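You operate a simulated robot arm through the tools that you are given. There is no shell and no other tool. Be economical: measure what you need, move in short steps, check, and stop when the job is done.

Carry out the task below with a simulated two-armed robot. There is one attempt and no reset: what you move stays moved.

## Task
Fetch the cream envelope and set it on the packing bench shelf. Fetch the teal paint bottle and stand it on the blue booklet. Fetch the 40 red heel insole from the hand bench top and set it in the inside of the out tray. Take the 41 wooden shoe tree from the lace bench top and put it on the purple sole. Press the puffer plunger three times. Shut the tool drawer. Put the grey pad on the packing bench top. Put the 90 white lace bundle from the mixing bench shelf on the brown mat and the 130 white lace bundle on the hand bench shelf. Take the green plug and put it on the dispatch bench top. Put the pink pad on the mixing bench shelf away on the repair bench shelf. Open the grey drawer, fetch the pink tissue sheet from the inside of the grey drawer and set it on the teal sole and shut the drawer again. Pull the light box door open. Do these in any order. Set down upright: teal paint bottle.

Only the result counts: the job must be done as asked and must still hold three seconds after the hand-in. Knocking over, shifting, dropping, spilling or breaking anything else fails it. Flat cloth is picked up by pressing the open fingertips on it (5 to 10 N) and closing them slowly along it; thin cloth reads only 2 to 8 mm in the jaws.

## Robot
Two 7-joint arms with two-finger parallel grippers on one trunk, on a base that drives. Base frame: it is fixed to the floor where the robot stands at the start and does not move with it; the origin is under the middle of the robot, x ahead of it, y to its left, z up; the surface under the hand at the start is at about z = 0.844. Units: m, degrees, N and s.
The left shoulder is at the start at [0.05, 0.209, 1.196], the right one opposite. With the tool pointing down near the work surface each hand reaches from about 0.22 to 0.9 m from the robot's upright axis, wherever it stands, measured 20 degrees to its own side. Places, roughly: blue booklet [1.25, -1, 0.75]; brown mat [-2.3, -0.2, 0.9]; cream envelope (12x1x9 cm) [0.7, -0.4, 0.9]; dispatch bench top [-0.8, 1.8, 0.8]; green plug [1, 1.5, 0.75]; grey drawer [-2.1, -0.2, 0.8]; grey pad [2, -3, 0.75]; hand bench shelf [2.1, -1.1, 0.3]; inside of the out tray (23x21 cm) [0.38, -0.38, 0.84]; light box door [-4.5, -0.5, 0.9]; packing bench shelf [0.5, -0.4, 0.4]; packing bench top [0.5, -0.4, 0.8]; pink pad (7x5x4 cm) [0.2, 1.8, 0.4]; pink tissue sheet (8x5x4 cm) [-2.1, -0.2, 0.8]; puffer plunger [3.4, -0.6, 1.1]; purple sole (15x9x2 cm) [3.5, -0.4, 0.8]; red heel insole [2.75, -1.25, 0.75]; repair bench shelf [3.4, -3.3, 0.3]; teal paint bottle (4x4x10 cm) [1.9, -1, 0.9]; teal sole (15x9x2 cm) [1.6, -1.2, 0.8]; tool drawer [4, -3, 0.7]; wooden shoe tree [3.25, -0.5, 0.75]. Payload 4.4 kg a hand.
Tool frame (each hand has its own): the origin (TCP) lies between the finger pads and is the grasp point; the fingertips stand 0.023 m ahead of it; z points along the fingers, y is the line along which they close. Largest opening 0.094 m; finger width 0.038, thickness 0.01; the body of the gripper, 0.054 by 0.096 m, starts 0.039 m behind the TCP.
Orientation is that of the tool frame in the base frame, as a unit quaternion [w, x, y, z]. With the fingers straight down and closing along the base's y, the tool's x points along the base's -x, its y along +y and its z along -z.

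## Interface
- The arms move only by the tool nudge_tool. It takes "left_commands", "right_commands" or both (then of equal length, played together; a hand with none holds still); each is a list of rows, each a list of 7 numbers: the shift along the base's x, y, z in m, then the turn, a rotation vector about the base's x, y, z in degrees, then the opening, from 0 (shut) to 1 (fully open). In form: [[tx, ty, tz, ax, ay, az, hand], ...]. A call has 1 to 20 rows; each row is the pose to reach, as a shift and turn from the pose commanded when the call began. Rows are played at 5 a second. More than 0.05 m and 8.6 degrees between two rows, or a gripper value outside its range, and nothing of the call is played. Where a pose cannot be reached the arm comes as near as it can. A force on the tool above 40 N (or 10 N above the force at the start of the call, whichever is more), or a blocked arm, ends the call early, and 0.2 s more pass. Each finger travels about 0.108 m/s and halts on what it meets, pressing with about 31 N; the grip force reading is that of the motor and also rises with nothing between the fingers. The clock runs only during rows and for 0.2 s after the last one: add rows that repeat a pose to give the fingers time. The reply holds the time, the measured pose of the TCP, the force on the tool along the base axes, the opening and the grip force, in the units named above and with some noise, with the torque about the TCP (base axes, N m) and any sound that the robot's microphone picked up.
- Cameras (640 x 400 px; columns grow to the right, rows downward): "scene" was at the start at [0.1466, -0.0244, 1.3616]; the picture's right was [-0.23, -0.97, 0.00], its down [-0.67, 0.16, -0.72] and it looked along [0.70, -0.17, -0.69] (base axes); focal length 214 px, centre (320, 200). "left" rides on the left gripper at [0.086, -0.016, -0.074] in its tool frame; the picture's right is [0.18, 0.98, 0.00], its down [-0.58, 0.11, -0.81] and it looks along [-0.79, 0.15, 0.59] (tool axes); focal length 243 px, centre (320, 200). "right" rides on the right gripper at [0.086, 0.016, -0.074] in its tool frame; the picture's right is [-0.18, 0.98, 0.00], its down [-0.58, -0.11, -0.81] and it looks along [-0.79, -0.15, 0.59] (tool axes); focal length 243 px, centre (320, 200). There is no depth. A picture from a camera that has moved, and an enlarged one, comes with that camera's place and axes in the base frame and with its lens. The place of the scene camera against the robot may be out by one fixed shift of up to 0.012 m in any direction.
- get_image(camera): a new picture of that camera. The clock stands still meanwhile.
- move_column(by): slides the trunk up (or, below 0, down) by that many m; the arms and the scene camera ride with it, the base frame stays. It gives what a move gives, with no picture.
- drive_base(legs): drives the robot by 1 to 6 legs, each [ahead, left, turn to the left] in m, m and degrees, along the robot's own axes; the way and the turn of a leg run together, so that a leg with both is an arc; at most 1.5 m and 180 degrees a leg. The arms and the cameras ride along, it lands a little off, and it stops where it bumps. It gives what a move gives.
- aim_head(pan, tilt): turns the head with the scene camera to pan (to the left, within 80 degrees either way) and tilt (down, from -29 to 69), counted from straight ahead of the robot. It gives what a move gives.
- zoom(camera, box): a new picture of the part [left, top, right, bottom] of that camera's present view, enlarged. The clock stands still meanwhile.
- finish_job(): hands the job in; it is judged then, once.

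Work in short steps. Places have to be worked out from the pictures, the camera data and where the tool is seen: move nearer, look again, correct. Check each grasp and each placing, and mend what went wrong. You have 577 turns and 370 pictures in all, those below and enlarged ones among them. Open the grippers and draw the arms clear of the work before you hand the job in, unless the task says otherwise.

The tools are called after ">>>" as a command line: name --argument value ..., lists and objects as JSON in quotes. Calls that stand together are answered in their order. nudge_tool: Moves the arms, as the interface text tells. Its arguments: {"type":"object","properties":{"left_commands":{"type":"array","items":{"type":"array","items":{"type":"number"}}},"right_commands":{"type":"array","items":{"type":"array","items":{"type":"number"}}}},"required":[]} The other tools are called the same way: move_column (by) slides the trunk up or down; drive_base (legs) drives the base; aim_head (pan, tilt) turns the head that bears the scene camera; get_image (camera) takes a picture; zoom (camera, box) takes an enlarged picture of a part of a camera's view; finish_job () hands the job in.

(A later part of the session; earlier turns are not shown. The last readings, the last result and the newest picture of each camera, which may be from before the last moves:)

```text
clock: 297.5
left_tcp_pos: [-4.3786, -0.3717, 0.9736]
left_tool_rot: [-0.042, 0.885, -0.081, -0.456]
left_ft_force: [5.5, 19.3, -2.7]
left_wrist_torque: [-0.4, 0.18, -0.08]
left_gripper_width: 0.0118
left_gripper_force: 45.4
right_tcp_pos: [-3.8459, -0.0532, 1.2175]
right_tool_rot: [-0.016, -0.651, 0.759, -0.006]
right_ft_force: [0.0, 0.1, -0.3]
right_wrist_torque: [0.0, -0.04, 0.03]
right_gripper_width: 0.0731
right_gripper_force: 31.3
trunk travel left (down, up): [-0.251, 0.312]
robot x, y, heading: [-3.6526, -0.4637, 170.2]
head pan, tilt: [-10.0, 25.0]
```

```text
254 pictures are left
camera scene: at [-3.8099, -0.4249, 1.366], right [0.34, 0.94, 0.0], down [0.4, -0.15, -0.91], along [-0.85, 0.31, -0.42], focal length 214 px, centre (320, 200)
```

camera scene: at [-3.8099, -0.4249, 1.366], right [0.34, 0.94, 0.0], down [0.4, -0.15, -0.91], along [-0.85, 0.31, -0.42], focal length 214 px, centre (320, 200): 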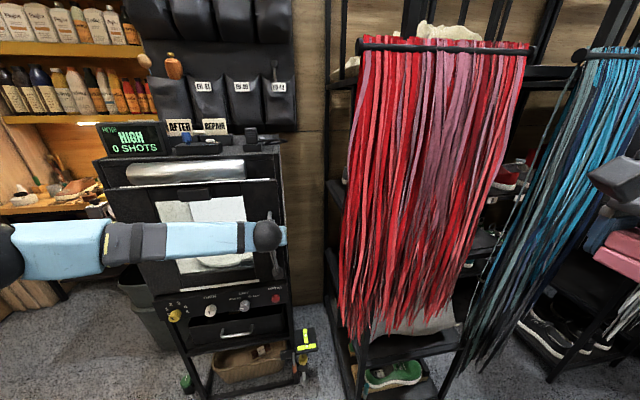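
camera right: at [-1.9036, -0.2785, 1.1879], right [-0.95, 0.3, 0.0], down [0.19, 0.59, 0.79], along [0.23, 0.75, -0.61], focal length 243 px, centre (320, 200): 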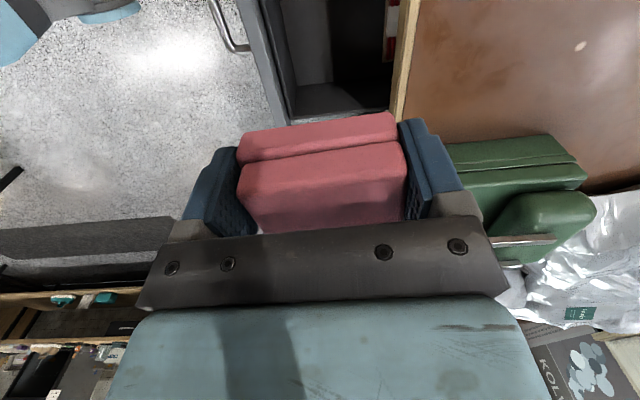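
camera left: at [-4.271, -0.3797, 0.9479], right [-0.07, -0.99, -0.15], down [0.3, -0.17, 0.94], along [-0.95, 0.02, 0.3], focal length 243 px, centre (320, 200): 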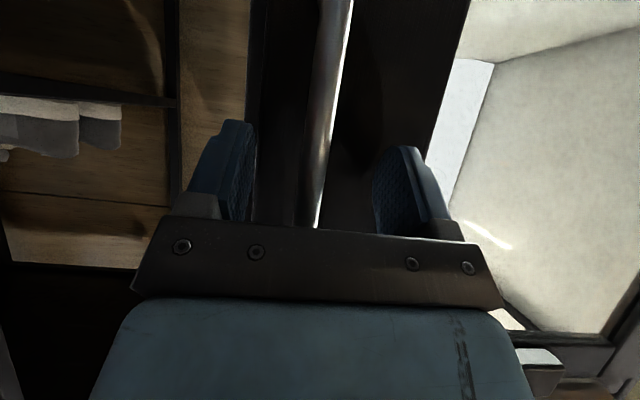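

Gripped. Swing it open along an arc about the left hinge, turning the hand with it: first 30°.

>>> nudge_tool --left_commands '[[0.029, -0.0064, 0, 0, 0, -5, 0], [0.0572, -0.0154, 0, 0, 0, -10, 0], [0.0847, -0.0267, 0, 0, 0, -15, 0], [0.111, -0.0404, 0, 0, 0, -20, 0], [0.136, -0.0564, 0, 0, 0, -25, 0], [0.1595, -0.0745, 0, 0, 0, -30, 0]]'

>>> get_image --camera "scene"

```text
clock: 298.9
left_tcp_pos: [-4.2229, -0.4564, 0.9741]
left_tool_rot: [-0.158, 0.835, -0.303, -0.431]
left_ft_force: [-19.2, -21.7, 1.3]
left_wrist_torque: [-1.55, -0.57, 0.15]
left_gripper_width: 0.0118
left_gripper_force: 45.0
right_tcp_pos: [-3.8478, -0.058, 1.2191]
right_tool_rot: [-0.014, -0.651, 0.759, -0.005]
right_ft_force: [-0.6, -0.5, -0.2]
right_wrist_torque: [0.01, 0.02, 0.0]
right_gripper_width: 0.0729
right_gripper_force: 31.2
trunk travel left (down, up): [-0.251, 0.312]
robot x, y, heading: [-3.6556, -0.4657, 169.9]
head pan, tilt: [-10.0, 25.0]
```

```text
253 pictures are left
camera scene: at [-3.8124, -0.4312, 1.366], right [0.34, 0.94, 0.0], down [0.4, -0.14, -0.91], along [-0.85, 0.31, -0.42], focal length 214 px, centre (320, 200)
```

scene: 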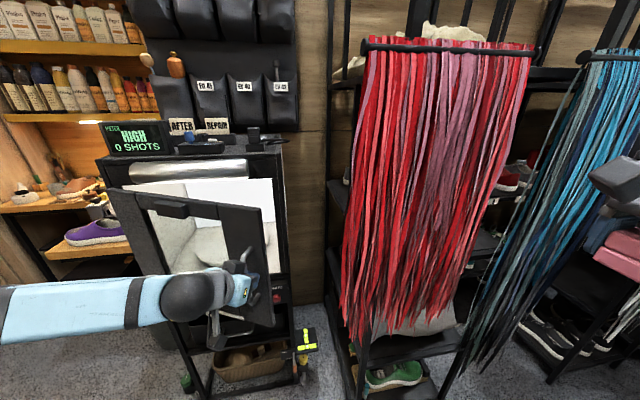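

The door follows. Continue to about 70°.

>>> nudge_tool --left_commands '[[0.0185, -0.021, 0, 0, 0, -5, 0], [0.037, -0.041, 0, 0, 0, -10, 0], [0.054, -0.063, 0, 0, 0, -15, 0], [0.069, -0.086, 0, 0, 0, -20, 0], [0.081, -0.111, 0, 0, 0, -25, 0], [0.092, -0.136, 0, 0, 0, -30, 0], [0.1, -0.162, 0, 0, 0, -35, 0], [0.106, -0.189, 0, 0, 0, -40, 0]]'

>>> get_image --camera "scene"

```text
clock: 300.5
left_tcp_pos: [-4.12, -0.5889, 0.9749]
left_tool_rot: [-0.282, 0.711, -0.525, -0.373]
left_ft_force: [6.7, 2.2, 9.1]
left_wrist_torque: [-1.02, 1.44, 0.17]
left_gripper_width: 0.0122
left_gripper_force: 45.3
left hand out of reach, approached as far as the arm can: row 7
right_tcp_pos: [-3.8457, -0.0534, 1.2179]
right_tool_rot: [-0.016, -0.651, 0.759, -0.005]
right_ft_force: [0.3, 0.0, 0.2]
right_wrist_torque: [-0.01, 0.01, 0.0]
right_gripper_width: 0.0728
right_gripper_force: 30.3
trunk travel left (down, up): [-0.251, 0.312]
robot x, y, heading: [-3.6591, -0.4649, 170.1]
head pan, tilt: [-10.0, 25.0]
stopped in row 7 (left hand): the force on the tool passed its limit at 81 N (the readings are from after the stop); the commanded pose is now the measured one
```

```text
252 pictures are left
camera scene: at [-3.809, -0.4262, 1.3665], right [0.34, 0.94, 0.0], down [0.4, -0.15, -0.91], along [-0.85, 0.31, -0.42], focal length 214 px, centre (320, 200)
```

scene: 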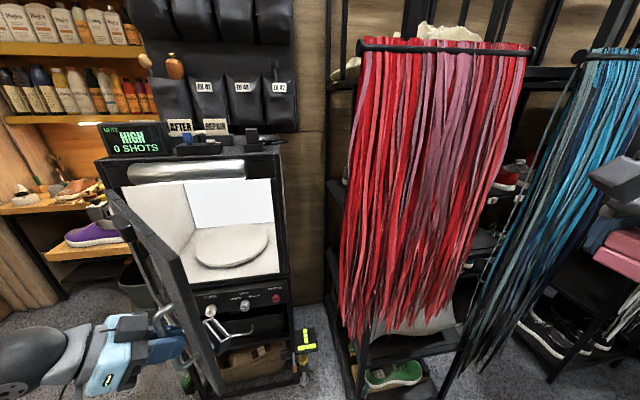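

About 62° open and the wrist is at its limit. Loosen the fingers to cage the bar and drag it further with the base.

>>> nudge_tool --left_commands '[[0, 0, 0, 0, 0, 0, 0.15], [0, 0, 0, 0, 0, 0, 0.28]]'

>>> drive_base --legs '[[-0.03, 0.1, 0]]'

>>> get_image --camera "scene"

```text
clock: 301.1
left_tcp_pos: [-4.1207, -0.5913, 0.9714]
left_tool_rot: [-0.282, 0.713, -0.524, -0.37]
left_ft_force: [-0.4, 0.0, 0.1]
left_wrist_torque: [-0.01, -0.02, -0.02]
left_gripper_width: 0.0264
left_gripper_force: 0.1
right_tcp_pos: [-3.8462, -0.0553, 1.2177]
right_tool_rot: [-0.015, -0.651, 0.759, -0.004]
right_ft_force: [0.0, -0.4, -0.4]
right_wrist_torque: [0.0, 0.0, 0.02]
right_gripper_width: 0.0728
right_gripper_force: 31.0
trunk travel left (down, up): [-0.251, 0.312]
robot x, y, heading: [-3.6568, -0.4654, 170.1]
head pan, tilt: [-10.0, 25.0]
```

```text
clock: 302.6
left_tcp_pos: [-4.1084, -0.6939, 0.9713]
left_tool_rot: [-0.282, 0.713, -0.523, -0.371]
left_ft_force: [0.5, -0.2, -0.1]
left_wrist_torque: [-0.02, 0.02, -0.01]
left_gripper_width: 0.0264
left_gripper_force: 0.0
right_tcp_pos: [-3.8334, -0.1578, 1.2191]
right_tool_rot: [-0.015, -0.651, 0.759, -0.005]
right_ft_force: [0.4, -0.2, 0.2]
right_wrist_torque: [-0.02, -0.05, 0.01]
right_gripper_width: 0.0728
right_gripper_force: 30.9
trunk travel left (down, up): [-0.251, 0.312]
robot x, y, heading: [-3.6456, -0.5634, 169.9]
head pan, tilt: [-10.0, 25.0]
```

```text
251 pictures are left
camera scene: at [-3.7968, -0.5296, 1.3661], right [0.34, 0.94, 0.0], down [0.4, -0.14, -0.91], along [-0.85, 0.31, -0.42], focal length 214 px, centre (320, 200)
```

scene: 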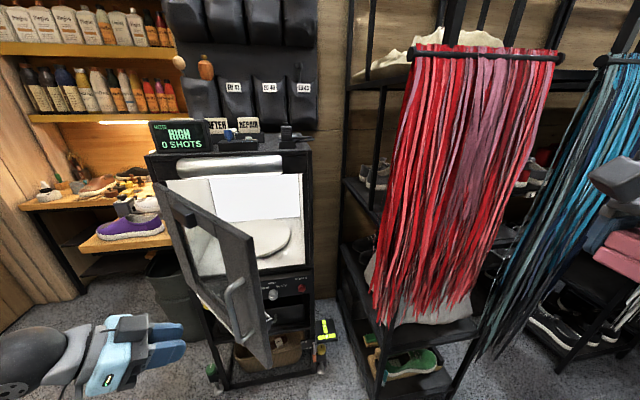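

The bar slipped out, door stays around 55°. I'll go round to its inner side and push it wider: back off, turn the hand forward again.

>>> drive_base --legs '[[-0.2, 0, 0]]'

>>> nudge_tool --left_commands '[[0, 0.0, 0, 0, 0, 8, 0], [0, 0.0, 0, 0, 0, 16, 0], [0, 0.03, 0, 0, 0, 24, 0], [0, 0.06, 0, 0, 0, 32, 0], [0, 0.09, 0, 0, 0, 40, 0], [0, 0.12, 0, 0, 0, 48, 0], [0, 0.15, 0, 0, 0, 56, 0], [0, 0.18, 0, 0, 0, 62, 0]]'

>>> get_image --camera "scene"

```text
clock: 304.1
left_tcp_pos: [-3.9443, -0.7437, 0.9723]
left_tool_rot: [-0.287, 0.706, -0.533, -0.367]
left_ft_force: [-0.5, -0.4, -0.5]
left_wrist_torque: [0.0, -0.04, 0.01]
left_gripper_width: 0.0263
left_gripper_force: 0.1
right_tcp_pos: [-3.6571, -0.2136, 1.2179]
right_tool_rot: [-0.015, -0.642, 0.766, -0.006]
right_ft_force: [1.1, -0.1, -0.4]
right_wrist_torque: [0.0, 0.0, 0.0]
right_gripper_width: 0.0727
right_gripper_force: 30.8
trunk travel left (down, up): [-0.251, 0.312]
robot x, y, heading: [-3.4794, -0.6296, 168.8]
head pan, tilt: [-10.0, 25.0]
stopped in leg 1: the robot was blocked; the commanded pose is now the measured one
```

```text
clock: 305.9
left_tcp_pos: [-3.9452, -0.5639, 0.9707]
left_tool_rot: [-0.054, 0.88, -0.091, -0.463]
left_ft_force: [-0.1, 1.1, 0.8]
left_wrist_torque: [-0.01, 0.02, 0.04]
left_gripper_width: 0.0002
left_gripper_force: 30.7
left hand out of reach, approached as far as the arm can: row 5
right_tcp_pos: [-3.6592, -0.212, 1.2177]
right_tool_rot: [-0.016, -0.643, 0.766, -0.006]
right_ft_force: [0.1, 0.3, -0.7]
right_wrist_torque: [-0.01, -0.01, 0.0]
right_gripper_width: 0.0727
right_gripper_force: 30.8
trunk travel left (down, up): [-0.251, 0.312]
robot x, y, heading: [-3.4788, -0.6271, 168.9]
head pan, tilt: [-10.0, 25.0]
```

```text
250 pictures are left
camera scene: at [-3.6302, -0.5851, 1.3661], right [0.36, 0.93, 0.0], down [0.39, -0.15, -0.91], along [-0.85, 0.33, -0.42], focal length 214 px, centre (320, 200)
```

scene: 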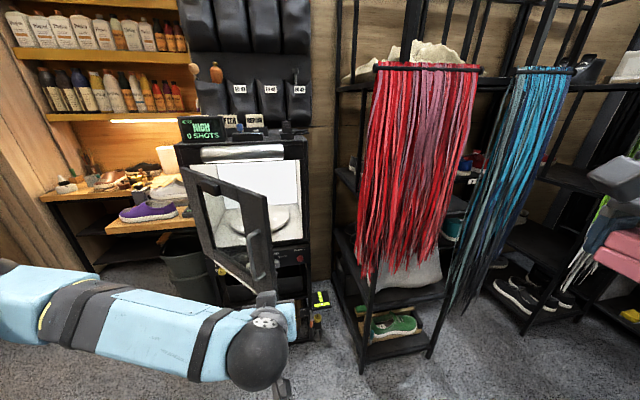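

>>> nudge_tool --left_commands '[[0, 0.04, 0, 0, 0, 0, 0], [0, 0.08, 0, 0, 0, 0, 0], [0, 0.12, 0, 0, 0, 0, 0], [0, 0.15, 0, 0, 0, 0, 0]]'

>>> drive_base --legs '[[0.27, 0, 0]]'

>>> get_image --camera "scene"

```text
clock: 306.9
left_tcp_pos: [-3.9445, -0.4121, 0.9723]
left_tool_rot: [-0.056, 0.88, -0.092, -0.463]
left_ft_force: [0.0, -0.1, -0.2]
left_wrist_torque: [-0.01, 0.03, -0.06]
left_gripper_width: 0.0
left_gripper_force: 30.4
right_tcp_pos: [-3.6588, -0.2138, 1.217]
right_tool_rot: [-0.016, -0.642, 0.766, -0.005]
right_ft_force: [-0.7, -0.3, -0.6]
right_wrist_torque: [-0.02, 0.0, -0.01]
right_gripper_width: 0.0729
right_gripper_force: 31.0
trunk travel left (down, up): [-0.251, 0.312]
robot x, y, heading: [-3.4758, -0.628, 168.9]
head pan, tilt: [-10.0, 25.0]
```

```text
clock: 308.9
left_tcp_pos: [-4.2094, -0.363, 0.9713]
left_tool_rot: [-0.055, 0.88, -0.09, -0.463]
left_ft_force: [0.6, -0.5, 0.4]
left_wrist_torque: [-0.01, -0.02, 0.02]
left_gripper_width: 0.0
left_gripper_force: 31.2
right_tcp_pos: [-3.9252, -0.1625, 1.219]
right_tool_rot: [-0.015, -0.644, 0.765, -0.005]
right_ft_force: [0.4, 0.2, -0.3]
right_wrist_torque: [0.0, -0.01, -0.02]
right_gripper_width: 0.0731
right_gripper_force: 30.5
trunk travel left (down, up): [-0.251, 0.312]
robot x, y, heading: [-3.7441, -0.5735, 168.9]
head pan, tilt: [-10.0, 25.0]
```

```text
249 pictures are left
camera scene: at [-3.8959, -0.5354, 1.366], right [0.36, 0.93, 0.0], down [0.39, -0.15, -0.91], along [-0.85, 0.33, -0.42], focal length 214 px, centre (320, 200)
```

scene: 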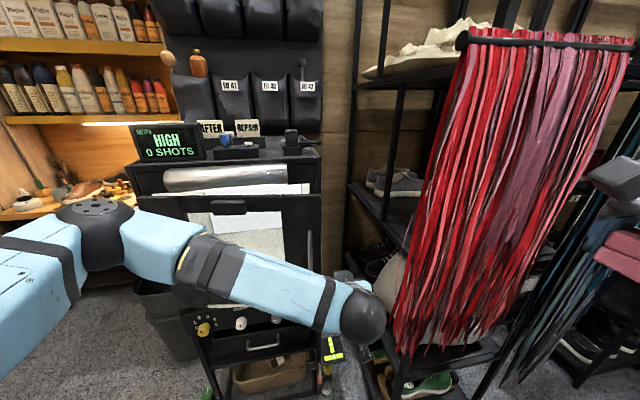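

The forearm pushed the door back. Withdraw; I'll re-grip and this time turn the hand only half as much as the door.

>>> drive_base --legs '[[-0.22, 0, 0]]'

>>> get_image --camera "scene"

>>> get_image --camera "left"

```text
clock: 310.6
left_tcp_pos: [-3.9932, -0.4052, 0.9724]
left_tool_rot: [-0.057, 0.88, -0.092, -0.463]
left_ft_force: [0.1, 1.1, 0.1]
left_wrist_torque: [0.0, 0.01, 0.06]
left_gripper_width: 0.0
left_gripper_force: 30.7
right_tcp_pos: [-3.7064, -0.2037, 1.2186]
right_tool_rot: [-0.016, -0.643, 0.766, -0.005]
right_ft_force: [-0.6, -0.5, 0.5]
right_wrist_torque: [0.0, 0.04, -0.02]
right_gripper_width: 0.0727
right_gripper_force: 30.7
trunk travel left (down, up): [-0.251, 0.312]
robot x, y, heading: [-3.5248, -0.6184, 168.7]
head pan, tilt: [-10.0, 25.0]
```

```text
248 pictures are left
camera scene: at [-3.6788, -0.5776, 1.3662], right [0.36, 0.93, 0.0], down [0.39, -0.15, -0.91], along [-0.85, 0.33, -0.42], focal length 214 px, centre (320, 200)
```

scene: 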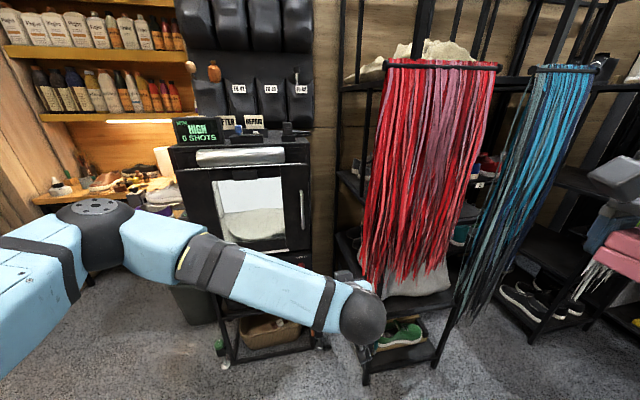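

```text
247 pictures are left
camera left: at [-3.8811, -0.4117, 0.9426], right [-0.11, -0.98, -0.17], down [0.3, -0.19, 0.93], along [-0.95, 0.05, 0.32], focal length 243 px, centre (320, 200)
```

left: 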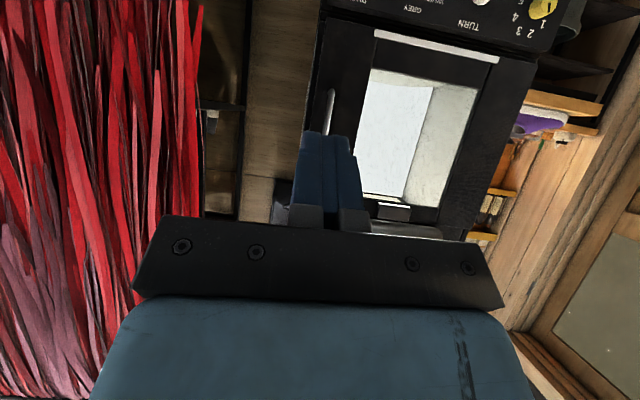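

>>> drive_base --legs '[[0.14, -0.13, 1.2]]'

>>> nudge_tool --left_commands '[[0, -0.04, 0, 0, 0, 0, 0.4], [0, -0.08, 0, 0, 0, 0, 0.7], [-0.02, -0.12, 0, 0, 0, 0, 0.7], [-0.06, -0.125, 0, 0, 0, 0, 0.7], [-0.1, -0.125, 0, 0, 0, 0, 0.7]]'

>>> get_image --camera "left"

```text
clock: 312.4
left_tcp_pos: [-4.1123, -0.2582, 0.9708]
left_tool_rot: [-0.051, 0.881, -0.082, -0.463]
left_ft_force: [0.1, -0.4, 0.6]
left_wrist_torque: [0.02, 0.0, 0.01]
left_gripper_width: 0.0003
left_gripper_force: 31.0
right_tcp_pos: [-3.8314, -0.0526, 1.2182]
right_tool_rot: [-0.015, -0.651, 0.759, -0.006]
right_ft_force: [0.9, -0.1, 1.1]
right_wrist_torque: [0.0, 0.02, 0.01]
right_gripper_width: 0.0728
right_gripper_force: 30.8
trunk travel left (down, up): [-0.251, 0.312]
robot x, y, heading: [-3.6403, -0.4639, 169.8]
head pan, tilt: [-10.0, 25.0]
```

```text
clock: 313.6
left_tcp_pos: [-4.2132, -0.3845, 0.9697]
left_tool_rot: [-0.052, 0.881, -0.083, -0.463]
left_ft_force: [-0.1, -0.9, 0.1]
left_wrist_torque: [0.02, -0.01, -0.02]
left_gripper_width: 0.0655
left_gripper_force: 0.0
right_tcp_pos: [-3.8311, -0.0539, 1.2189]
right_tool_rot: [-0.015, -0.65, 0.759, -0.005]
right_ft_force: [-0.2, -1.6, -1.1]
right_wrist_torque: [0.0, -0.01, 0.01]
right_gripper_width: 0.0725
right_gripper_force: 31.4
trunk travel left (down, up): [-0.251, 0.312]
robot x, y, heading: [-3.6415, -0.4617, 169.8]
head pan, tilt: [-10.0, 25.0]
```

```text
246 pictures are left
camera left: at [-4.0996, -0.3901, 0.9416], right [-0.09, -0.98, -0.17], down [0.31, -0.19, 0.93], along [-0.95, 0.03, 0.32], focal length 243 px, centre (320, 200)
```

left: 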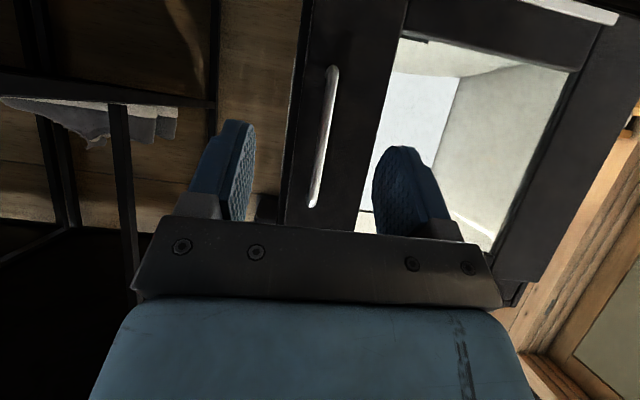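

>>> nudge_tool --left_commands '[[-0.045, 0.009, 0, 0, 0, 0, 0.7], [-0.09, 0.01, 0, 0, 0, 0, 0.7], [-0.13, 0.01, 0, 0, 0, 0, 0.7], [-0.155, 0.01, 0, 0, 0, 0, 0.7], [-0.164, 0.01, 0, 0, 0, 0, 0.7], [-0.164, 0.01, 0, 0, 0, 0, 0.3], [-0.164, 0.01, 0, 0, 0, 0, 0], [-0.164, 0.01, 0, 0, 0, 0, 0]]'

```text
clock: 315.4
left_tcp_pos: [-4.3744, -0.373, 0.9707]
left_tool_rot: [-0.051, 0.881, -0.084, -0.463]
left_ft_force: [0.5, 2.7, 0.3]
left_wrist_torque: [-2.06, 0.25, -0.04]
left_gripper_width: 0.0121
left_gripper_force: 44.8
right_tcp_pos: [-3.8291, -0.0521, 1.2175]
right_tool_rot: [-0.014, -0.651, 0.759, -0.006]
right_ft_force: [0.4, -0.2, 0.0]
right_wrist_torque: [0.02, 0.01, -0.02]
right_gripper_width: 0.0728
right_gripper_force: 30.8
trunk travel left (down, up): [-0.251, 0.312]
robot x, y, heading: [-3.6403, -0.4655, 170.0]
head pan, tilt: [-10.0, 25.0]
```

Fitting the earlier motion gives radius 0.42 m. Swing again along that arc with half the hand turn.

>>> nudge_tool --left_commands '[[0.0414, -0.0148, 0, 0, 0, -3, 0], [0.0812, -0.0336, 0, 0, 0, -6, 0], [0.1189, -0.0566, 0, 0, 0, -10, 0], [0.1539, -0.0834, 0, 0, 0, -14, 0], [0.1859, -0.1137, 0, 0, 0, -18, 0], [0.2146, -0.1471, 0, 0, 0, -22, 0], [0.2396, -0.1834, 0, 0, 0, -26, 0], [0.2607, -0.2221, 0, 0, 0, -30, 0]]'

>>> nudge_tool --left_commands '[[0.0169, -0.0407, 0, 0, 0, -3, 0], [0.0295, -0.0829, 0, 0, 0, -6, 0], [0.0376, -0.1262, 0, 0, 0, -9, 0], [0.0411, -0.1701, 0, 0, 0, -12, 0], [0.0401, -0.2142, 0, 0, 0, -15, 0]]'

>>> get_image --camera "scene"

```text
clock: 317.2
left_tcp_pos: [-4.1159, -0.5967, 0.972]
left_tool_rot: [-0.169, 0.83, -0.307, -0.434]
left_ft_force: [3.7, 0.3, -7.0]
left_wrist_torque: [-2.1, 0.79, 0.28]
left_gripper_width: 0.0122
left_gripper_force: 44.9
right_tcp_pos: [-3.83, -0.0542, 1.2195]
right_tool_rot: [-0.015, -0.651, 0.759, -0.005]
right_ft_force: [-0.1, 0.0, 0.3]
right_wrist_torque: [0.04, 0.06, -0.02]
right_gripper_width: 0.0729
right_gripper_force: 31.0
trunk travel left (down, up): [-0.251, 0.312]
robot x, y, heading: [-3.6391, -0.4614, 170.1]
head pan, tilt: [-10.0, 25.0]
```

```text
clock: 317.6
left_tcp_pos: [-4.0993, -0.6397, 0.9727]
left_tool_rot: [-0.19, 0.816, -0.34, -0.427]
left_ft_force: [18.1, 5.2, 8.8]
left_wrist_torque: [-1.03, 1.82, 0.03]
left_gripper_width: 0.0127
left_gripper_force: 45.5
left hand out of reach, approached as far as the arm can: row 1, 2
right_tcp_pos: [-3.8303, -0.053, 1.2184]
right_tool_rot: [-0.016, -0.652, 0.758, -0.005]
right_ft_force: [-0.6, -0.3, -0.7]
right_wrist_torque: [-0.02, -0.05, 0.0]
right_gripper_width: 0.0729
right_gripper_force: 30.6
trunk travel left (down, up): [-0.251, 0.312]
robot x, y, heading: [-3.6378, -0.4613, 170.1]
head pan, tilt: [-10.0, 25.0]
stopped in row 2 (left hand): the force on the tool passed its limit at 44 N (the readings are from after the stop); the commanded pose is now the measured one
```

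```text
245 pictures are left
camera scene: at [-3.7935, -0.4256, 1.3667], right [0.34, 0.94, 0.0], down [0.4, -0.14, -0.91], along [-0.85, 0.31, -0.42], focal length 214 px, centre (320, 200)
```

scene: 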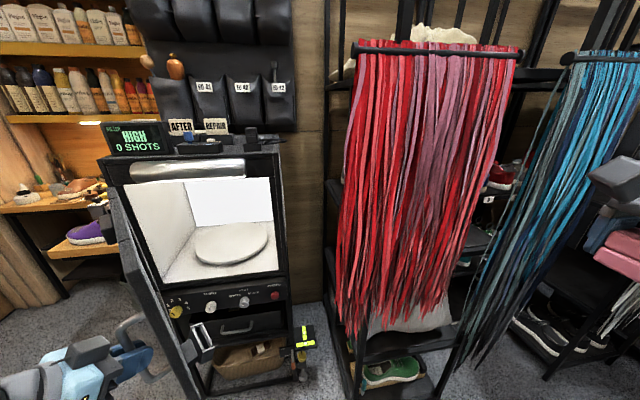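

Arm is at its inner limit; continue the arc with the base, grip still closed.

>>> drive_base --legs '[[-0.045, 0.125, 0]]'

>>> get_image --camera "scene"

```text
clock: 318.8
left_tcp_pos: [-4.0881, -0.6798, 0.9711]
left_tool_rot: [-0.191, 0.815, -0.341, -0.427]
left_ft_force: [12.2, 2.7, 6.7]
left_wrist_torque: [-1.47, 1.39, -0.07]
left_gripper_width: 0.0128
left_gripper_force: 45.2
right_tcp_pos: [-3.8197, -0.0955, 1.2184]
right_tool_rot: [-0.015, -0.65, 0.759, -0.004]
right_ft_force: [0.3, -0.8, 0.0]
right_wrist_torque: [0.03, -0.01, -0.02]
right_gripper_width: 0.0728
right_gripper_force: 30.8
trunk travel left (down, up): [-0.251, 0.312]
robot x, y, heading: [-3.6341, -0.504, 169.9]
head pan, tilt: [-10.0, 25.0]
stopped in leg 1: the force on the tool passed its limit at 42 N (the readings are from after the stop); the commanded pose is now the measured one
```

```text
244 pictures are left
camera scene: at [-3.7841, -0.4669, 1.3666], right [0.34, 0.94, 0.0], down [0.4, -0.14, -0.91], along [-0.85, 0.31, -0.42], focal length 214 px, centre (320, 200)
```

scene: 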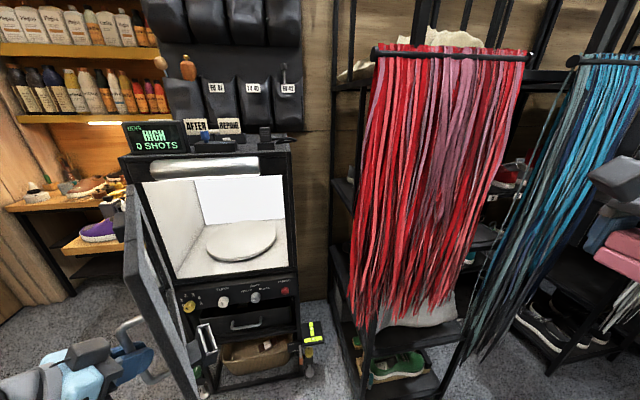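

>>> drive_base --legs '[[-0.01, 0.06, 0]]'

>>> drive_base --legs '[[0.0, 0.06, 0]]'

>>> get_image --camera "scene"

```text
clock: 319.7
left_tcp_pos: [-4.0826, -0.7051, 0.9709]
left_tool_rot: [-0.197, 0.813, -0.346, -0.424]
left_ft_force: [11.5, 1.9, 7.1]
left_wrist_torque: [-1.3, 1.55, -0.03]
left_gripper_width: 0.013
left_gripper_force: 44.7
right_tcp_pos: [-3.8196, -0.1213, 1.2176]
right_tool_rot: [-0.016, -0.65, 0.76, -0.004]
right_ft_force: [-0.2, -0.6, -0.4]
right_wrist_torque: [0.03, -0.02, 0.01]
right_gripper_width: 0.0729
right_gripper_force: 31.3
trunk travel left (down, up): [-0.251, 0.312]
robot x, y, heading: [-3.6323, -0.5331, 170.3]
head pan, tilt: [-10.0, 25.0]
stopped in leg 1: the force on the tool passed its limit at 44 N (the readings are from after the stop); the commanded pose is now the measured one
```

```text
clock: 320.7
left_tcp_pos: [-4.08, -0.7194, 0.9716]
left_tool_rot: [-0.201, 0.813, -0.349, -0.421]
left_ft_force: [9.7, 0.5, 7.8]
left_wrist_torque: [-1.5, 1.37, -0.05]
left_gripper_width: 0.0131
left_gripper_force: 45.0
right_tcp_pos: [-3.8224, -0.1398, 1.2189]
right_tool_rot: [-0.016, -0.65, 0.76, -0.005]
right_ft_force: [0.3, 0.6, -0.4]
right_wrist_torque: [0.03, 0.04, 0.03]
right_gripper_width: 0.0729
right_gripper_force: 30.4
trunk travel left (down, up): [-0.251, 0.312]
robot x, y, heading: [-3.6378, -0.55, 170.0]
head pan, tilt: [-10.0, 25.0]
stopped in leg 1: the force on the tool passed its limit at 47 N (the readings are from after the stop); the commanded pose is now the measured one
```

```text
243 pictures are left
camera scene: at [-3.7869, -0.5125, 1.3666], right [0.34, 0.94, 0.0], down [0.4, -0.14, -0.91], along [-0.85, 0.31, -0.42], focal length 214 px, centre (320, 200)
```

scene: 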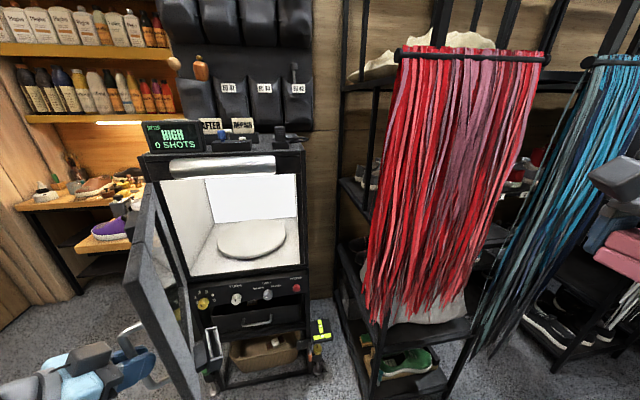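

About 66° open. Relax and re-grip to relieve strain, then pull a little more.

>>> nudge_tool --left_commands '[[0, 0, 0, 0, 0, 0, 0.2], [0, 0, 0, 0, 0, 0, 0.2], [0, 0, 0, 0, 0, 0, 0], [0, 0, 0, 0, 0, 0, 0]]'

>>> drive_base --legs '[[0.0, 0.09, 0]]'

>>> get_image --camera "scene"

```text
clock: 321.7
left_tcp_pos: [-4.0814, -0.7195, 0.9693]
left_tool_rot: [-0.201, 0.814, -0.349, -0.419]
left_ft_force: [11.1, 1.9, -8.9]
left_wrist_torque: [-1.1, 2.08, -0.1]
left_gripper_width: 0.0134
left_gripper_force: 45.2
right_tcp_pos: [-3.8236, -0.1381, 1.219]
right_tool_rot: [-0.016, -0.65, 0.76, -0.005]
right_ft_force: [-0.2, -0.5, 0.1]
right_wrist_torque: [-0.01, 0.0, 0.01]
right_gripper_width: 0.0727
right_gripper_force: 30.6
trunk travel left (down, up): [-0.251, 0.312]
robot x, y, heading: [-3.6339, -0.5493, 170.0]
head pan, tilt: [-10.0, 25.0]
```

```text
clock: 322.6
left_tcp_pos: [-4.08, -0.7342, 0.9688]
left_tool_rot: [-0.203, 0.813, -0.352, -0.417]
left_ft_force: [6.3, 0.0, 5.3]
left_wrist_torque: [-2.09, 1.13, 0.1]
left_gripper_width: 0.0137
left_gripper_force: 45.1
right_tcp_pos: [-3.8243, -0.1547, 1.2184]
right_tool_rot: [-0.015, -0.65, 0.76, -0.005]
right_ft_force: [0.2, -0.5, -0.1]
right_wrist_torque: [0.0, 0.01, 0.03]
right_gripper_width: 0.0726
right_gripper_force: 31.2
trunk travel left (down, up): [-0.251, 0.312]
robot x, y, heading: [-3.6413, -0.5623, 170.0]
head pan, tilt: [-10.0, 25.0]
stopped in leg 1: the force on the tool passed its limit at 45 N (the readings are from after the stop); the commanded pose is now the measured one
```

```text
242 pictures are left
camera scene: at [-3.7898, -0.5275, 1.3666], right [0.34, 0.94, 0.0], down [0.4, -0.14, -0.91], along [-0.85, 0.31, -0.42], focal length 214 px, centre (320, 200)
```

scene: 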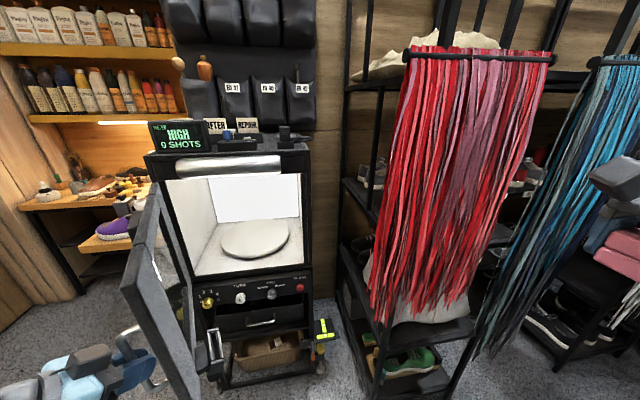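

Door is about 68° open. I'll give it one push from the inside: release, back out, move right and come in beside it with the arm straight.

>>> nudge_tool --left_commands '[[0, 0, 0, 0, 0, 0, 0.3], [0, 0, 0, 0, 0, 0, 0.6], [0.01, -0.02, 0, 0, 0, 0, 0.6], [0.02, -0.04, 0, 0, 0, 0, 0.6]]'

>>> drive_base --legs '[[-0.13, 0.0, 0]]'

>>> get_image --camera "scene"

```text
clock: 323.6
left_tcp_pos: [-4.0852, -0.7776, 0.9555]
left_tool_rot: [-0.204, 0.814, -0.35, -0.417]
left_ft_force: [-0.1, 0.2, -0.4]
left_wrist_torque: [0.02, -0.02, -0.02]
left_gripper_width: 0.0564
left_gripper_force: 0.2
left hand out of reach, approached as far as the arm can: row 3, 4
right_tcp_pos: [-3.8271, -0.1543, 1.2187]
right_tool_rot: [-0.014, -0.65, 0.76, -0.005]
right_ft_force: [0.0, 0.1, 0.1]
right_wrist_torque: [-0.05, -0.01, -0.01]
right_gripper_width: 0.0728
right_gripper_force: 30.8
trunk travel left (down, up): [-0.251, 0.312]
robot x, y, heading: [-3.6351, -0.5658, 170.0]
head pan, tilt: [-10.0, 25.0]
```

```text
clock: 324.8
left_tcp_pos: [-3.9584, -0.7992, 0.9567]
left_tool_rot: [-0.204, 0.814, -0.351, -0.416]
left_ft_force: [-0.3, 0.8, 0.6]
left_wrist_torque: [0.01, 0.02, -0.02]
left_gripper_width: 0.0564
left_gripper_force: 0.0
right_tcp_pos: [-3.7001, -0.1765, 1.2192]
right_tool_rot: [-0.016, -0.649, 0.76, -0.005]
right_ft_force: [0.6, -0.9, -0.6]
right_wrist_torque: [-0.01, 0.02, -0.01]
right_gripper_width: 0.0729
right_gripper_force: 31.1
trunk travel left (down, up): [-0.251, 0.312]
robot x, y, heading: [-3.5095, -0.5864, 170.0]
head pan, tilt: [-10.0, 25.0]
```

```text
241 pictures are left
camera scene: at [-3.6641, -0.5491, 1.3662], right [0.34, 0.94, 0.0], down [0.4, -0.14, -0.91], along [-0.85, 0.31, -0.42], focal length 214 px, centre (320, 200)
```

scene: 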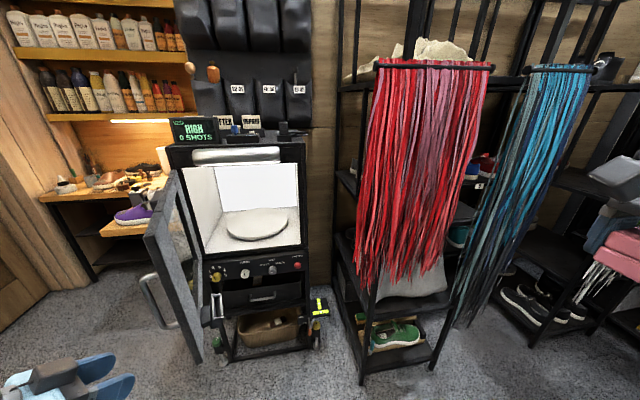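

>>> nudge_tool --left_commands '[[0, 0.01, 0.01, 0, 0, 8, 0], [0, 0.03, 0.02, 0, 0, 16, 0], [0, 0.05, 0.02, 0, 0, 24, 0], [0, 0.07, 0.02, 0, 0, 32, 0], [0, 0.07, 0.02, 0, 0, 36, 0]]'

>>> drive_base --legs '[[0, -0.42, 0], [0.24, 0, 0]]'

>>> get_image --camera "scene"

```text
clock: 326.0
left_tcp_pos: [-3.9935, -0.7373, 0.9611]
left_tool_rot: [-0.092, 0.891, -0.106, -0.431]
left_ft_force: [-3.9, 0.4, 5.6]
left_wrist_torque: [-0.16, -0.48, -0.07]
left_gripper_width: 0.0
left_gripper_force: 31.0
left hand out of reach, approached as far as the arm can: row 1, 2, 3, 4, 5
right_tcp_pos: [-3.7023, -0.1748, 1.2168]
right_tool_rot: [-0.016, -0.65, 0.76, -0.007]
right_ft_force: [-0.5, 0.0, -0.5]
right_wrist_torque: [0.0, -0.07, 0.04]
right_gripper_width: 0.073
right_gripper_force: 31.0
trunk travel left (down, up): [-0.251, 0.312]
robot x, y, heading: [-3.5116, -0.5845, 170.0]
head pan, tilt: [-10.0, 25.0]
```

```text
clock: 331.5
left_tcp_pos: [-4.1192, -0.2934, 0.9735]
left_tool_rot: [-0.087, 0.885, -0.103, -0.445]
left_ft_force: [-0.2, 0.2, 0.3]
left_wrist_torque: [0.02, -0.01, 0.01]
left_gripper_width: 0.0
left_gripper_force: 31.1
right_tcp_pos: [-3.8259, 0.2734, 1.2188]
right_tool_rot: [-0.016, -0.653, 0.757, -0.006]
right_ft_force: [0.0, -0.1, -0.1]
right_wrist_torque: [0.0, 0.0, -0.02]
right_gripper_width: 0.0728
right_gripper_force: 30.7
trunk travel left (down, up): [-0.251, 0.312]
robot x, y, heading: [-3.6324, -0.132, 170.3]
head pan, tilt: [-10.0, 25.0]
stopped in leg 2: the robot was blocked; the commanded pose is now the measured one
```

```text
240 pictures are left
camera scene: at [-3.7864, -0.0988, 1.3666], right [0.34, 0.94, 0.0], down [0.4, -0.14, -0.91], along [-0.85, 0.31, -0.42], focal length 214 px, centre (320, 200)
```

scene: 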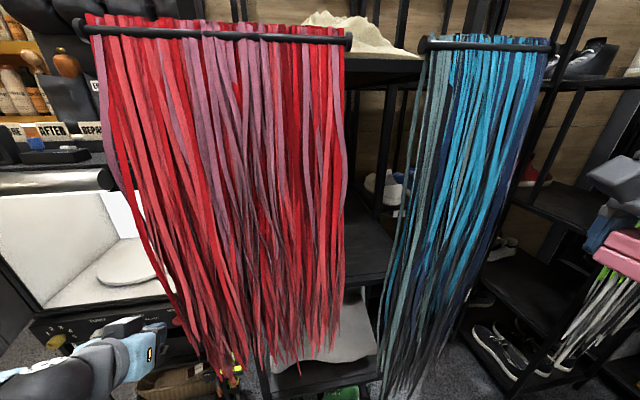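

>>> drive_base --legs '[[-0.02, 0.0, 0], [0, 0.42, 0]]'

>>> get_image --camera "scene"

```text
clock: 334.4
left_tcp_pos: [-4.1306, -0.5152, 0.9707]
left_tool_rot: [-0.089, 0.887, -0.104, -0.441]
left_ft_force: [-0.7, 0.2, 0.5]
left_wrist_torque: [-0.02, -0.04, 0.0]
left_gripper_width: 0.0
left_gripper_force: 30.9
right_tcp_pos: [-3.8415, 0.0519, 1.2186]
right_tool_rot: [-0.015, -0.654, 0.756, -0.005]
right_ft_force: [0.3, -0.3, -0.2]
right_wrist_torque: [-0.01, 0.02, -0.03]
right_gripper_width: 0.0727
right_gripper_force: 30.9
trunk travel left (down, up): [-0.251, 0.312]
robot x, y, heading: [-3.6524, -0.3558, 170.8]
head pan, tilt: [-10.0, 25.0]
stopped in leg 2: the robot was blocked; the commanded pose is now the measured one
```

```text
239 pictures are left
camera scene: at [-3.8019, -0.3196, 1.3669], right [0.33, 0.94, 0.0], down [0.4, -0.14, -0.91], along [-0.86, 0.3, -0.42], focal length 214 px, centre (320, 200)
```

scene: 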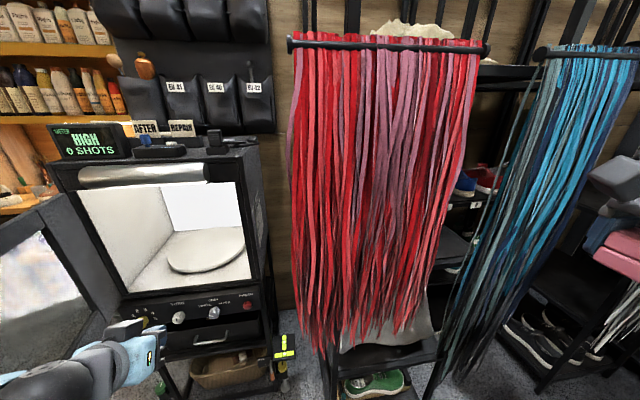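

The door is wide open now. Move right a touch, back out, and fold the left hand.

>>> drive_base --legs '[[0, -0.08, 0], [-0.14, 0, 0]]'

>>> nudge_tool --left_commands '[[0.02, 0, 0.02, -1.2, -6.5, 0, 0], [0.04, 0, 0.04, -2.4, -13, 0, 0.3], [0.06, 0, 0.06, -3.5, -19.6, 0, 0.6], [0.08, 0, 0.08, -4.6, -26.2, 0, 0.8], [0.1, 0, 0.1, -5.8, -32.7, 0, 1], [0.12, 0, 0.12, -7, -39.3, 0, 1], [0.14, 0, 0.14, -8.1, -45.8, 0, 1], [0.15, 0, 0.16, -9.2, -52.2, 0, 1]]'

>>> get_image --camera "scene"

```text
clock: 336.8
left_tcp_pos: [-3.9815, -0.4533, 0.9719]
left_tool_rot: [-0.089, 0.887, -0.106, -0.441]
left_ft_force: [0.3, -0.3, -0.4]
left_wrist_torque: [-0.02, 0.01, 0.02]
left_gripper_width: 0.0
left_gripper_force: 31.3
right_tcp_pos: [-3.6897, 0.1111, 1.2178]
right_tool_rot: [-0.015, -0.652, 0.758, -0.005]
right_ft_force: [-0.3, -0.2, -0.5]
right_wrist_torque: [-0.02, -0.02, -0.03]
right_gripper_width: 0.0727
right_gripper_force: 31.0
trunk travel left (down, up): [-0.251, 0.312]
robot x, y, heading: [-3.4989, -0.2962, 170.2]
head pan, tilt: [-10.0, 25.0]
```

```text
clock: 338.6
left_tcp_pos: [-3.8385, -0.4517, 1.1346]
left_tool_rot: [-0.056, 0.994, -0.091, 0.006]
left_ft_force: [-0.3, 0.2, 0.2]
left_wrist_torque: [-0.01, -0.03, -0.03]
left_gripper_width: 0.0943
left_gripper_force: 0.1
left hand out of reach, approached as far as the arm can: row 1, 2, 3, 4, 5, 6, 7, 8
right_tcp_pos: [-3.6918, 0.1109, 1.2185]
right_tool_rot: [-0.015, -0.652, 0.758, -0.005]
right_ft_force: [1.1, 0.2, 0.3]
right_wrist_torque: [-0.03, -0.01, -0.01]
right_gripper_width: 0.0726
right_gripper_force: 31.0
trunk travel left (down, up): [-0.251, 0.312]
robot x, y, heading: [-3.4998, -0.2974, 170.6]
head pan, tilt: [-10.0, 25.0]
```

```text
238 pictures are left
camera scene: at [-3.6531, -0.2607, 1.3661], right [0.34, 0.94, 0.0], down [0.4, -0.14, -0.91], along [-0.85, 0.31, -0.42], focal length 214 px, centre (320, 200)
```

scene: 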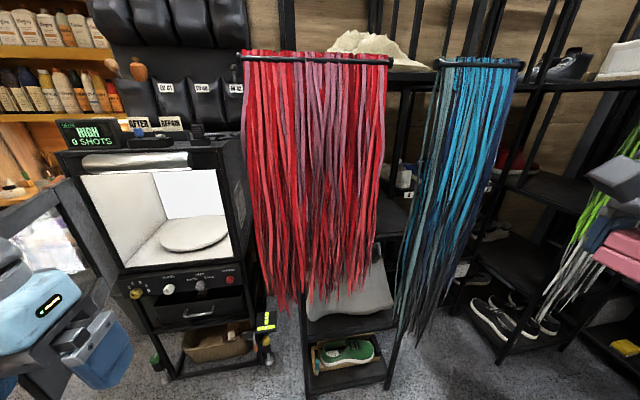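

Door wide open. Fix the left tilt, raise the trunk so everything passes above the door, and slide back to the passage.

>>> nudge_tool --left_commands '[[0.02, 0, 0.02, -6.3, 1.2, 0.5, 1], [0.02, 0, 0.02, -6.3, 1.2, 0.5, 1]]'

>>> move_column --by 0.3

>>> drive_base --legs '[[-0.05, 0.66, 0]]'

>>> aim_head --pan 60 --tilt 40

>>> get_image --camera "scene"

```text
clock: 339.2
left_tcp_pos: [-3.8223, -0.4529, 1.1571]
left_tool_rot: [-0.002, 0.996, -0.086, -0.002]
left_ft_force: [-0.5, -0.1, 0.1]
left_wrist_torque: [0.04, 0.01, 0.03]
left_gripper_width: 0.0939
left_gripper_force: 0.1
right_tcp_pos: [-3.6916, 0.1101, 1.2175]
right_tool_rot: [-0.014, -0.652, 0.758, -0.006]
right_ft_force: [0.0, 0.3, 0.2]
right_wrist_torque: [0.05, 0.01, 0.0]
right_gripper_width: 0.0727
right_gripper_force: 31.2
trunk travel left (down, up): [-0.251, 0.312]
robot x, y, heading: [-3.4999, -0.3014, 170.1]
head pan, tilt: [-10.0, 25.0]
```

```text
clock: 342.2
left_tcp_pos: [-3.8223, -0.4514, 1.4564]
left_tool_rot: [-0.001, 0.996, -0.085, -0.002]
left_ft_force: [0.7, 0.0, -0.3]
left_wrist_torque: [0.0, 0.02, 0.0]
left_gripper_width: 0.0939
left_gripper_force: 0.0
right_tcp_pos: [-3.691, 0.1114, 1.5172]
right_tool_rot: [-0.014, -0.651, 0.759, -0.007]
right_ft_force: [0.3, 0.0, 0.0]
right_wrist_torque: [0.01, 0.01, 0.03]
right_gripper_width: 0.073
right_gripper_force: 30.8
trunk travel left (down, up): [-0.551, 0.012]
robot x, y, heading: [-3.4998, -0.2984, 170.2]
head pan, tilt: [-10.0, 25.0]
```

```text
clock: 348.3
left_tcp_pos: [-3.879, -1.1037, 1.4564]
left_tool_rot: [-0.001, 0.997, -0.081, -0.002]
left_ft_force: [-0.2, 0.0, -0.1]
left_wrist_torque: [-0.01, 0.02, 0.02]
left_gripper_width: 0.0941
left_gripper_force: 0.1
right_tcp_pos: [-3.7533, -0.5412, 1.5179]
right_tool_rot: [-0.015, -0.655, 0.755, -0.007]
right_ft_force: [0.0, 0.1, -0.4]
right_wrist_torque: [0.0, 0.0, -0.02]
right_gripper_width: 0.073
right_gripper_force: 30.8
trunk travel left (down, up): [-0.551, 0.012]
robot x, y, heading: [-3.5556, -0.9462, 170.5]
head pan, tilt: [-10.0, 25.0]
```

```text
clock: 349.7
left_tcp_pos: [-3.8789, -1.1044, 1.4575]
left_tool_rot: [0.0, 0.997, -0.082, -0.001]
left_ft_force: [-0.3, 0.2, 0.1]
left_wrist_torque: [0.01, -0.04, 0.01]
left_gripper_width: 0.0939
left_gripper_force: 0.1
right_tcp_pos: [-3.7524, -0.5415, 1.518]
right_tool_rot: [-0.014, -0.655, 0.756, -0.007]
right_ft_force: [-0.5, 0.3, -0.6]
right_wrist_torque: [0.02, -0.01, -0.02]
right_gripper_width: 0.0728
right_gripper_force: 31.7
trunk travel left (down, up): [-0.551, 0.012]
robot x, y, heading: [-3.5569, -0.9481, 170.7]
head pan, tilt: [60.0, 40.0]
```

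```text
237 pictures are left
camera scene: at [-3.6788, -1.0083, 1.6428], right [-0.77, 0.63, 0.0], down [0.41, 0.5, -0.77], along [-0.49, -0.59, -0.64], focal length 214 px, centre (320, 200)
```

scene: 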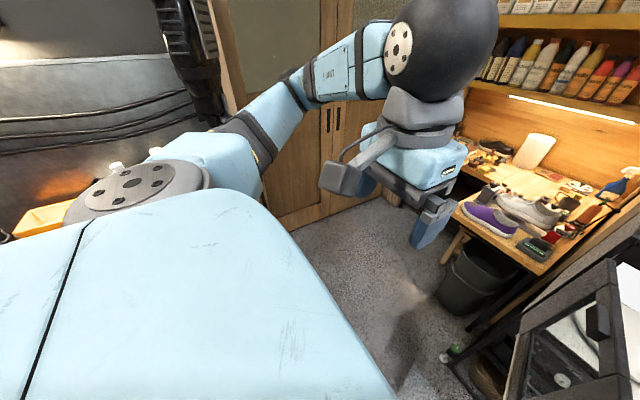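

Door stays open. Reverse along the same line through the passage.

>>> drive_base --legs '[[-1.2, 0, 0.8]]'

>>> drive_base --legs '[[-1.2, 0, 0]]'

```text
clock: 355.7
left_tcp_pos: [-2.7176, -1.2958, 1.4554]
left_tool_rot: [-0.001, 0.996, -0.085, -0.001]
left_ft_force: [0.4, 0.0, 0.0]
left_wrist_torque: [-0.04, 0.01, -0.04]
left_gripper_width: 0.094
left_gripper_force: 0.0
right_tcp_pos: [-2.5878, -0.7325, 1.5175]
right_tool_rot: [-0.013, -0.653, 0.757, -0.006]
right_ft_force: [0.3, 0.6, -0.5]
right_wrist_torque: [0.02, 0.0, 0.01]
right_gripper_width: 0.0728
right_gripper_force: 30.8
trunk travel left (down, up): [-0.551, 0.012]
robot x, y, heading: [-2.396, -1.142, 170.6]
head pan, tilt: [60.0, 40.0]
```

```text
clock: 361.8
left_tcp_pos: [-1.5443, -1.4931, 1.4571]
left_tool_rot: [-0.001, 0.997, -0.083, -0.002]
left_ft_force: [0.5, -0.7, -0.2]
left_wrist_torque: [0.03, 0.0, -0.01]
left_gripper_width: 0.0942
left_gripper_force: 0.0
right_tcp_pos: [-1.4177, -0.9304, 1.5175]
right_tool_rot: [-0.015, -0.654, 0.756, -0.008]
right_ft_force: [0.6, 0.2, -0.9]
right_wrist_torque: [0.0, 0.01, 0.0]
right_gripper_width: 0.0729
right_gripper_force: 30.9
trunk travel left (down, up): [-0.551, 0.012]
robot x, y, heading: [-1.2198, -1.3394, 170.4]
head pan, tilt: [60.0, 40.0]
```

Out of the passage. Turn round to face east and look down the right-hand aisle.

>>> drive_base --legs '[[0, 0, 90], [0, 0, 88]]'

>>> aim_head --pan -5 --tilt 25

>>> get_image --camera "scene"

```text
clock: 369.8
left_tcp_pos: [-0.8993, -1.1854, 1.4566]
left_tool_rot: [0.002, 0.089, 0.996, 0.0]
left_ft_force: [-0.2, -0.4, -0.4]
left_wrist_torque: [-0.03, -0.03, -0.01]
left_gripper_width: 0.094
left_gripper_force: 0.0
right_tcp_pos: [-1.033, -1.7482, 1.5178]
right_tool_rot: [-0.007, 0.76, 0.65, 0.015]
right_ft_force: [-0.9, 0.0, -0.4]
right_wrist_torque: [0.0, -0.01, -0.03]
right_gripper_width: 0.0728
right_gripper_force: 31.2
trunk travel left (down, up): [-0.551, 0.012]
robot x, y, heading: [-1.2239, -1.3398, -9.9]
head pan, tilt: [60.0, 40.0]
```

```text
clock: 371.1
left_tcp_pos: [-0.9003, -1.186, 1.457]
left_tool_rot: [0.002, 0.088, 0.996, -0.001]
left_ft_force: [0.0, 0.4, 0.2]
left_wrist_torque: [-0.02, 0.01, -0.02]
left_gripper_width: 0.0941
left_gripper_force: 0.2
right_tcp_pos: [-1.0327, -1.7487, 1.5184]
right_tool_rot: [-0.007, 0.76, 0.65, 0.015]
right_ft_force: [-0.2, -0.7, -0.7]
right_wrist_torque: [0.04, -0.01, 0.03]
right_gripper_width: 0.0729
right_gripper_force: 31.3
trunk travel left (down, up): [-0.551, 0.012]
robot x, y, heading: [-1.2202, -1.3366, -10.0]
head pan, tilt: [-5.0, 25.0]
```

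```text
236 pictures are left
camera scene: at [-1.0682, -1.3793, 1.6661], right [-0.26, -0.97, 0.0], down [-0.41, 0.11, -0.91], along [0.88, -0.23, -0.42], focal length 214 px, centre (320, 200)
```

scene: 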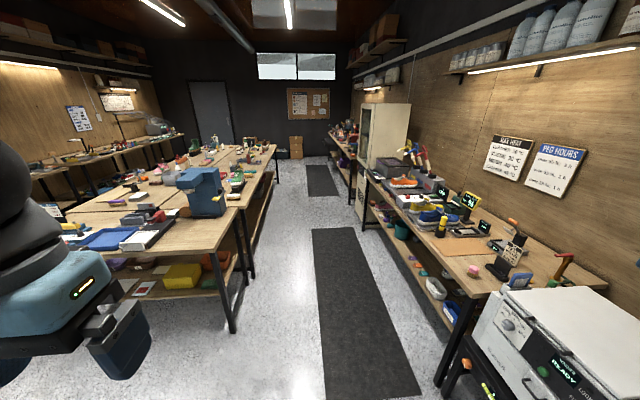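

The aisle is clear. Drive down it and turn to face the hand bench at the teal sole.

>>> drive_base --legs '[[1.27, 0, 0], [1.27, 0, 0]]'

>>> drive_base --legs '[[0, 0, 89]]'

>>> aim_head --pan -10 --tilt 35

>>> get_image --camera "scene"

```text
clock: 383.6
left_tcp_pos: [1.6207, -1.6852, 1.4573]
left_tool_rot: [0.002, 0.1, 0.995, -0.002]
left_ft_force: [0.1, 0.0, 0.4]
left_wrist_torque: [-0.03, -0.01, 0.03]
left_gripper_width: 0.0938
left_gripper_force: 0.1
right_tcp_pos: [1.4736, -2.2451, 1.5187]
right_tool_rot: [-0.007, 0.767, 0.641, 0.015]
right_ft_force: [-0.5, 0.6, -0.8]
right_wrist_torque: [-0.01, 0.01, -0.06]
right_gripper_width: 0.073
right_gripper_force: 30.7
trunk travel left (down, up): [-0.551, 0.012]
robot x, y, heading: [1.2983, -1.8348, -11.2]
head pan, tilt: [-5.0, 25.0]
```

```text
clock: 387.9
left_tcp_pos: [1.1514, -1.5028, 1.4582]
left_tool_rot: [0.002, -0.631, 0.776, 0.0]
left_ft_force: [0.0, 0.1, 1.5]
left_wrist_torque: [0.02, 0.01, 0.01]
left_gripper_width: 0.0941
left_gripper_force: 0.0
right_tcp_pos: [1.7097, -1.6508, 1.5175]
right_tool_rot: [-0.015, 0.091, 0.996, 0.006]
right_ft_force: [0.3, -0.9, 0.0]
right_wrist_torque: [0.01, 0.02, -0.02]
right_gripper_width: 0.0728
right_gripper_force: 31.2
trunk travel left (down, up): [-0.551, 0.012]
robot x, y, heading: [1.2974, -1.8295, 78.5]
head pan, tilt: [-5.0, 25.0]
```

```text
clock: 388.6
left_tcp_pos: [1.1514, -1.503, 1.4578]
left_tool_rot: [0.002, -0.631, 0.776, 0.0]
left_ft_force: [1.0, 0.1, -0.1]
left_wrist_torque: [-0.03, 0.0, -0.02]
left_gripper_width: 0.0939
left_gripper_force: 0.0
right_tcp_pos: [1.7097, -1.652, 1.5191]
right_tool_rot: [-0.014, 0.092, 0.996, 0.006]
right_ft_force: [0.1, -0.8, -0.1]
right_wrist_torque: [-0.02, -0.01, 0.01]
right_gripper_width: 0.0727
right_gripper_force: 31.4
trunk travel left (down, up): [-0.551, 0.012]
robot x, y, heading: [1.2934, -1.8317, 78.3]
head pan, tilt: [-10.0, 35.0]
```

```text
235 pictures are left
camera scene: at [1.3393, -1.688, 1.6504], right [0.93, -0.37, 0.0], down [-0.21, -0.53, -0.82], along [0.3, 0.76, -0.57], focal length 214 px, centre (320, 200)
```

scene: 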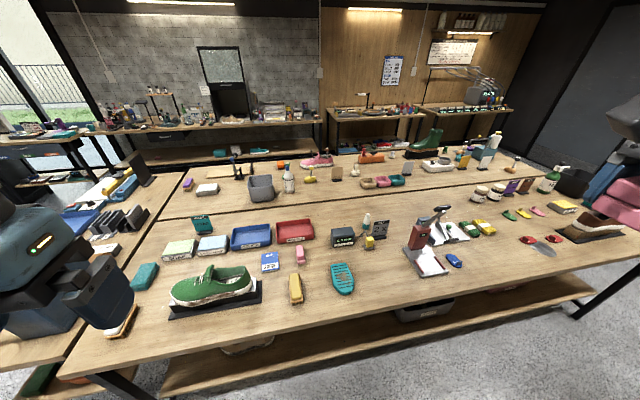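

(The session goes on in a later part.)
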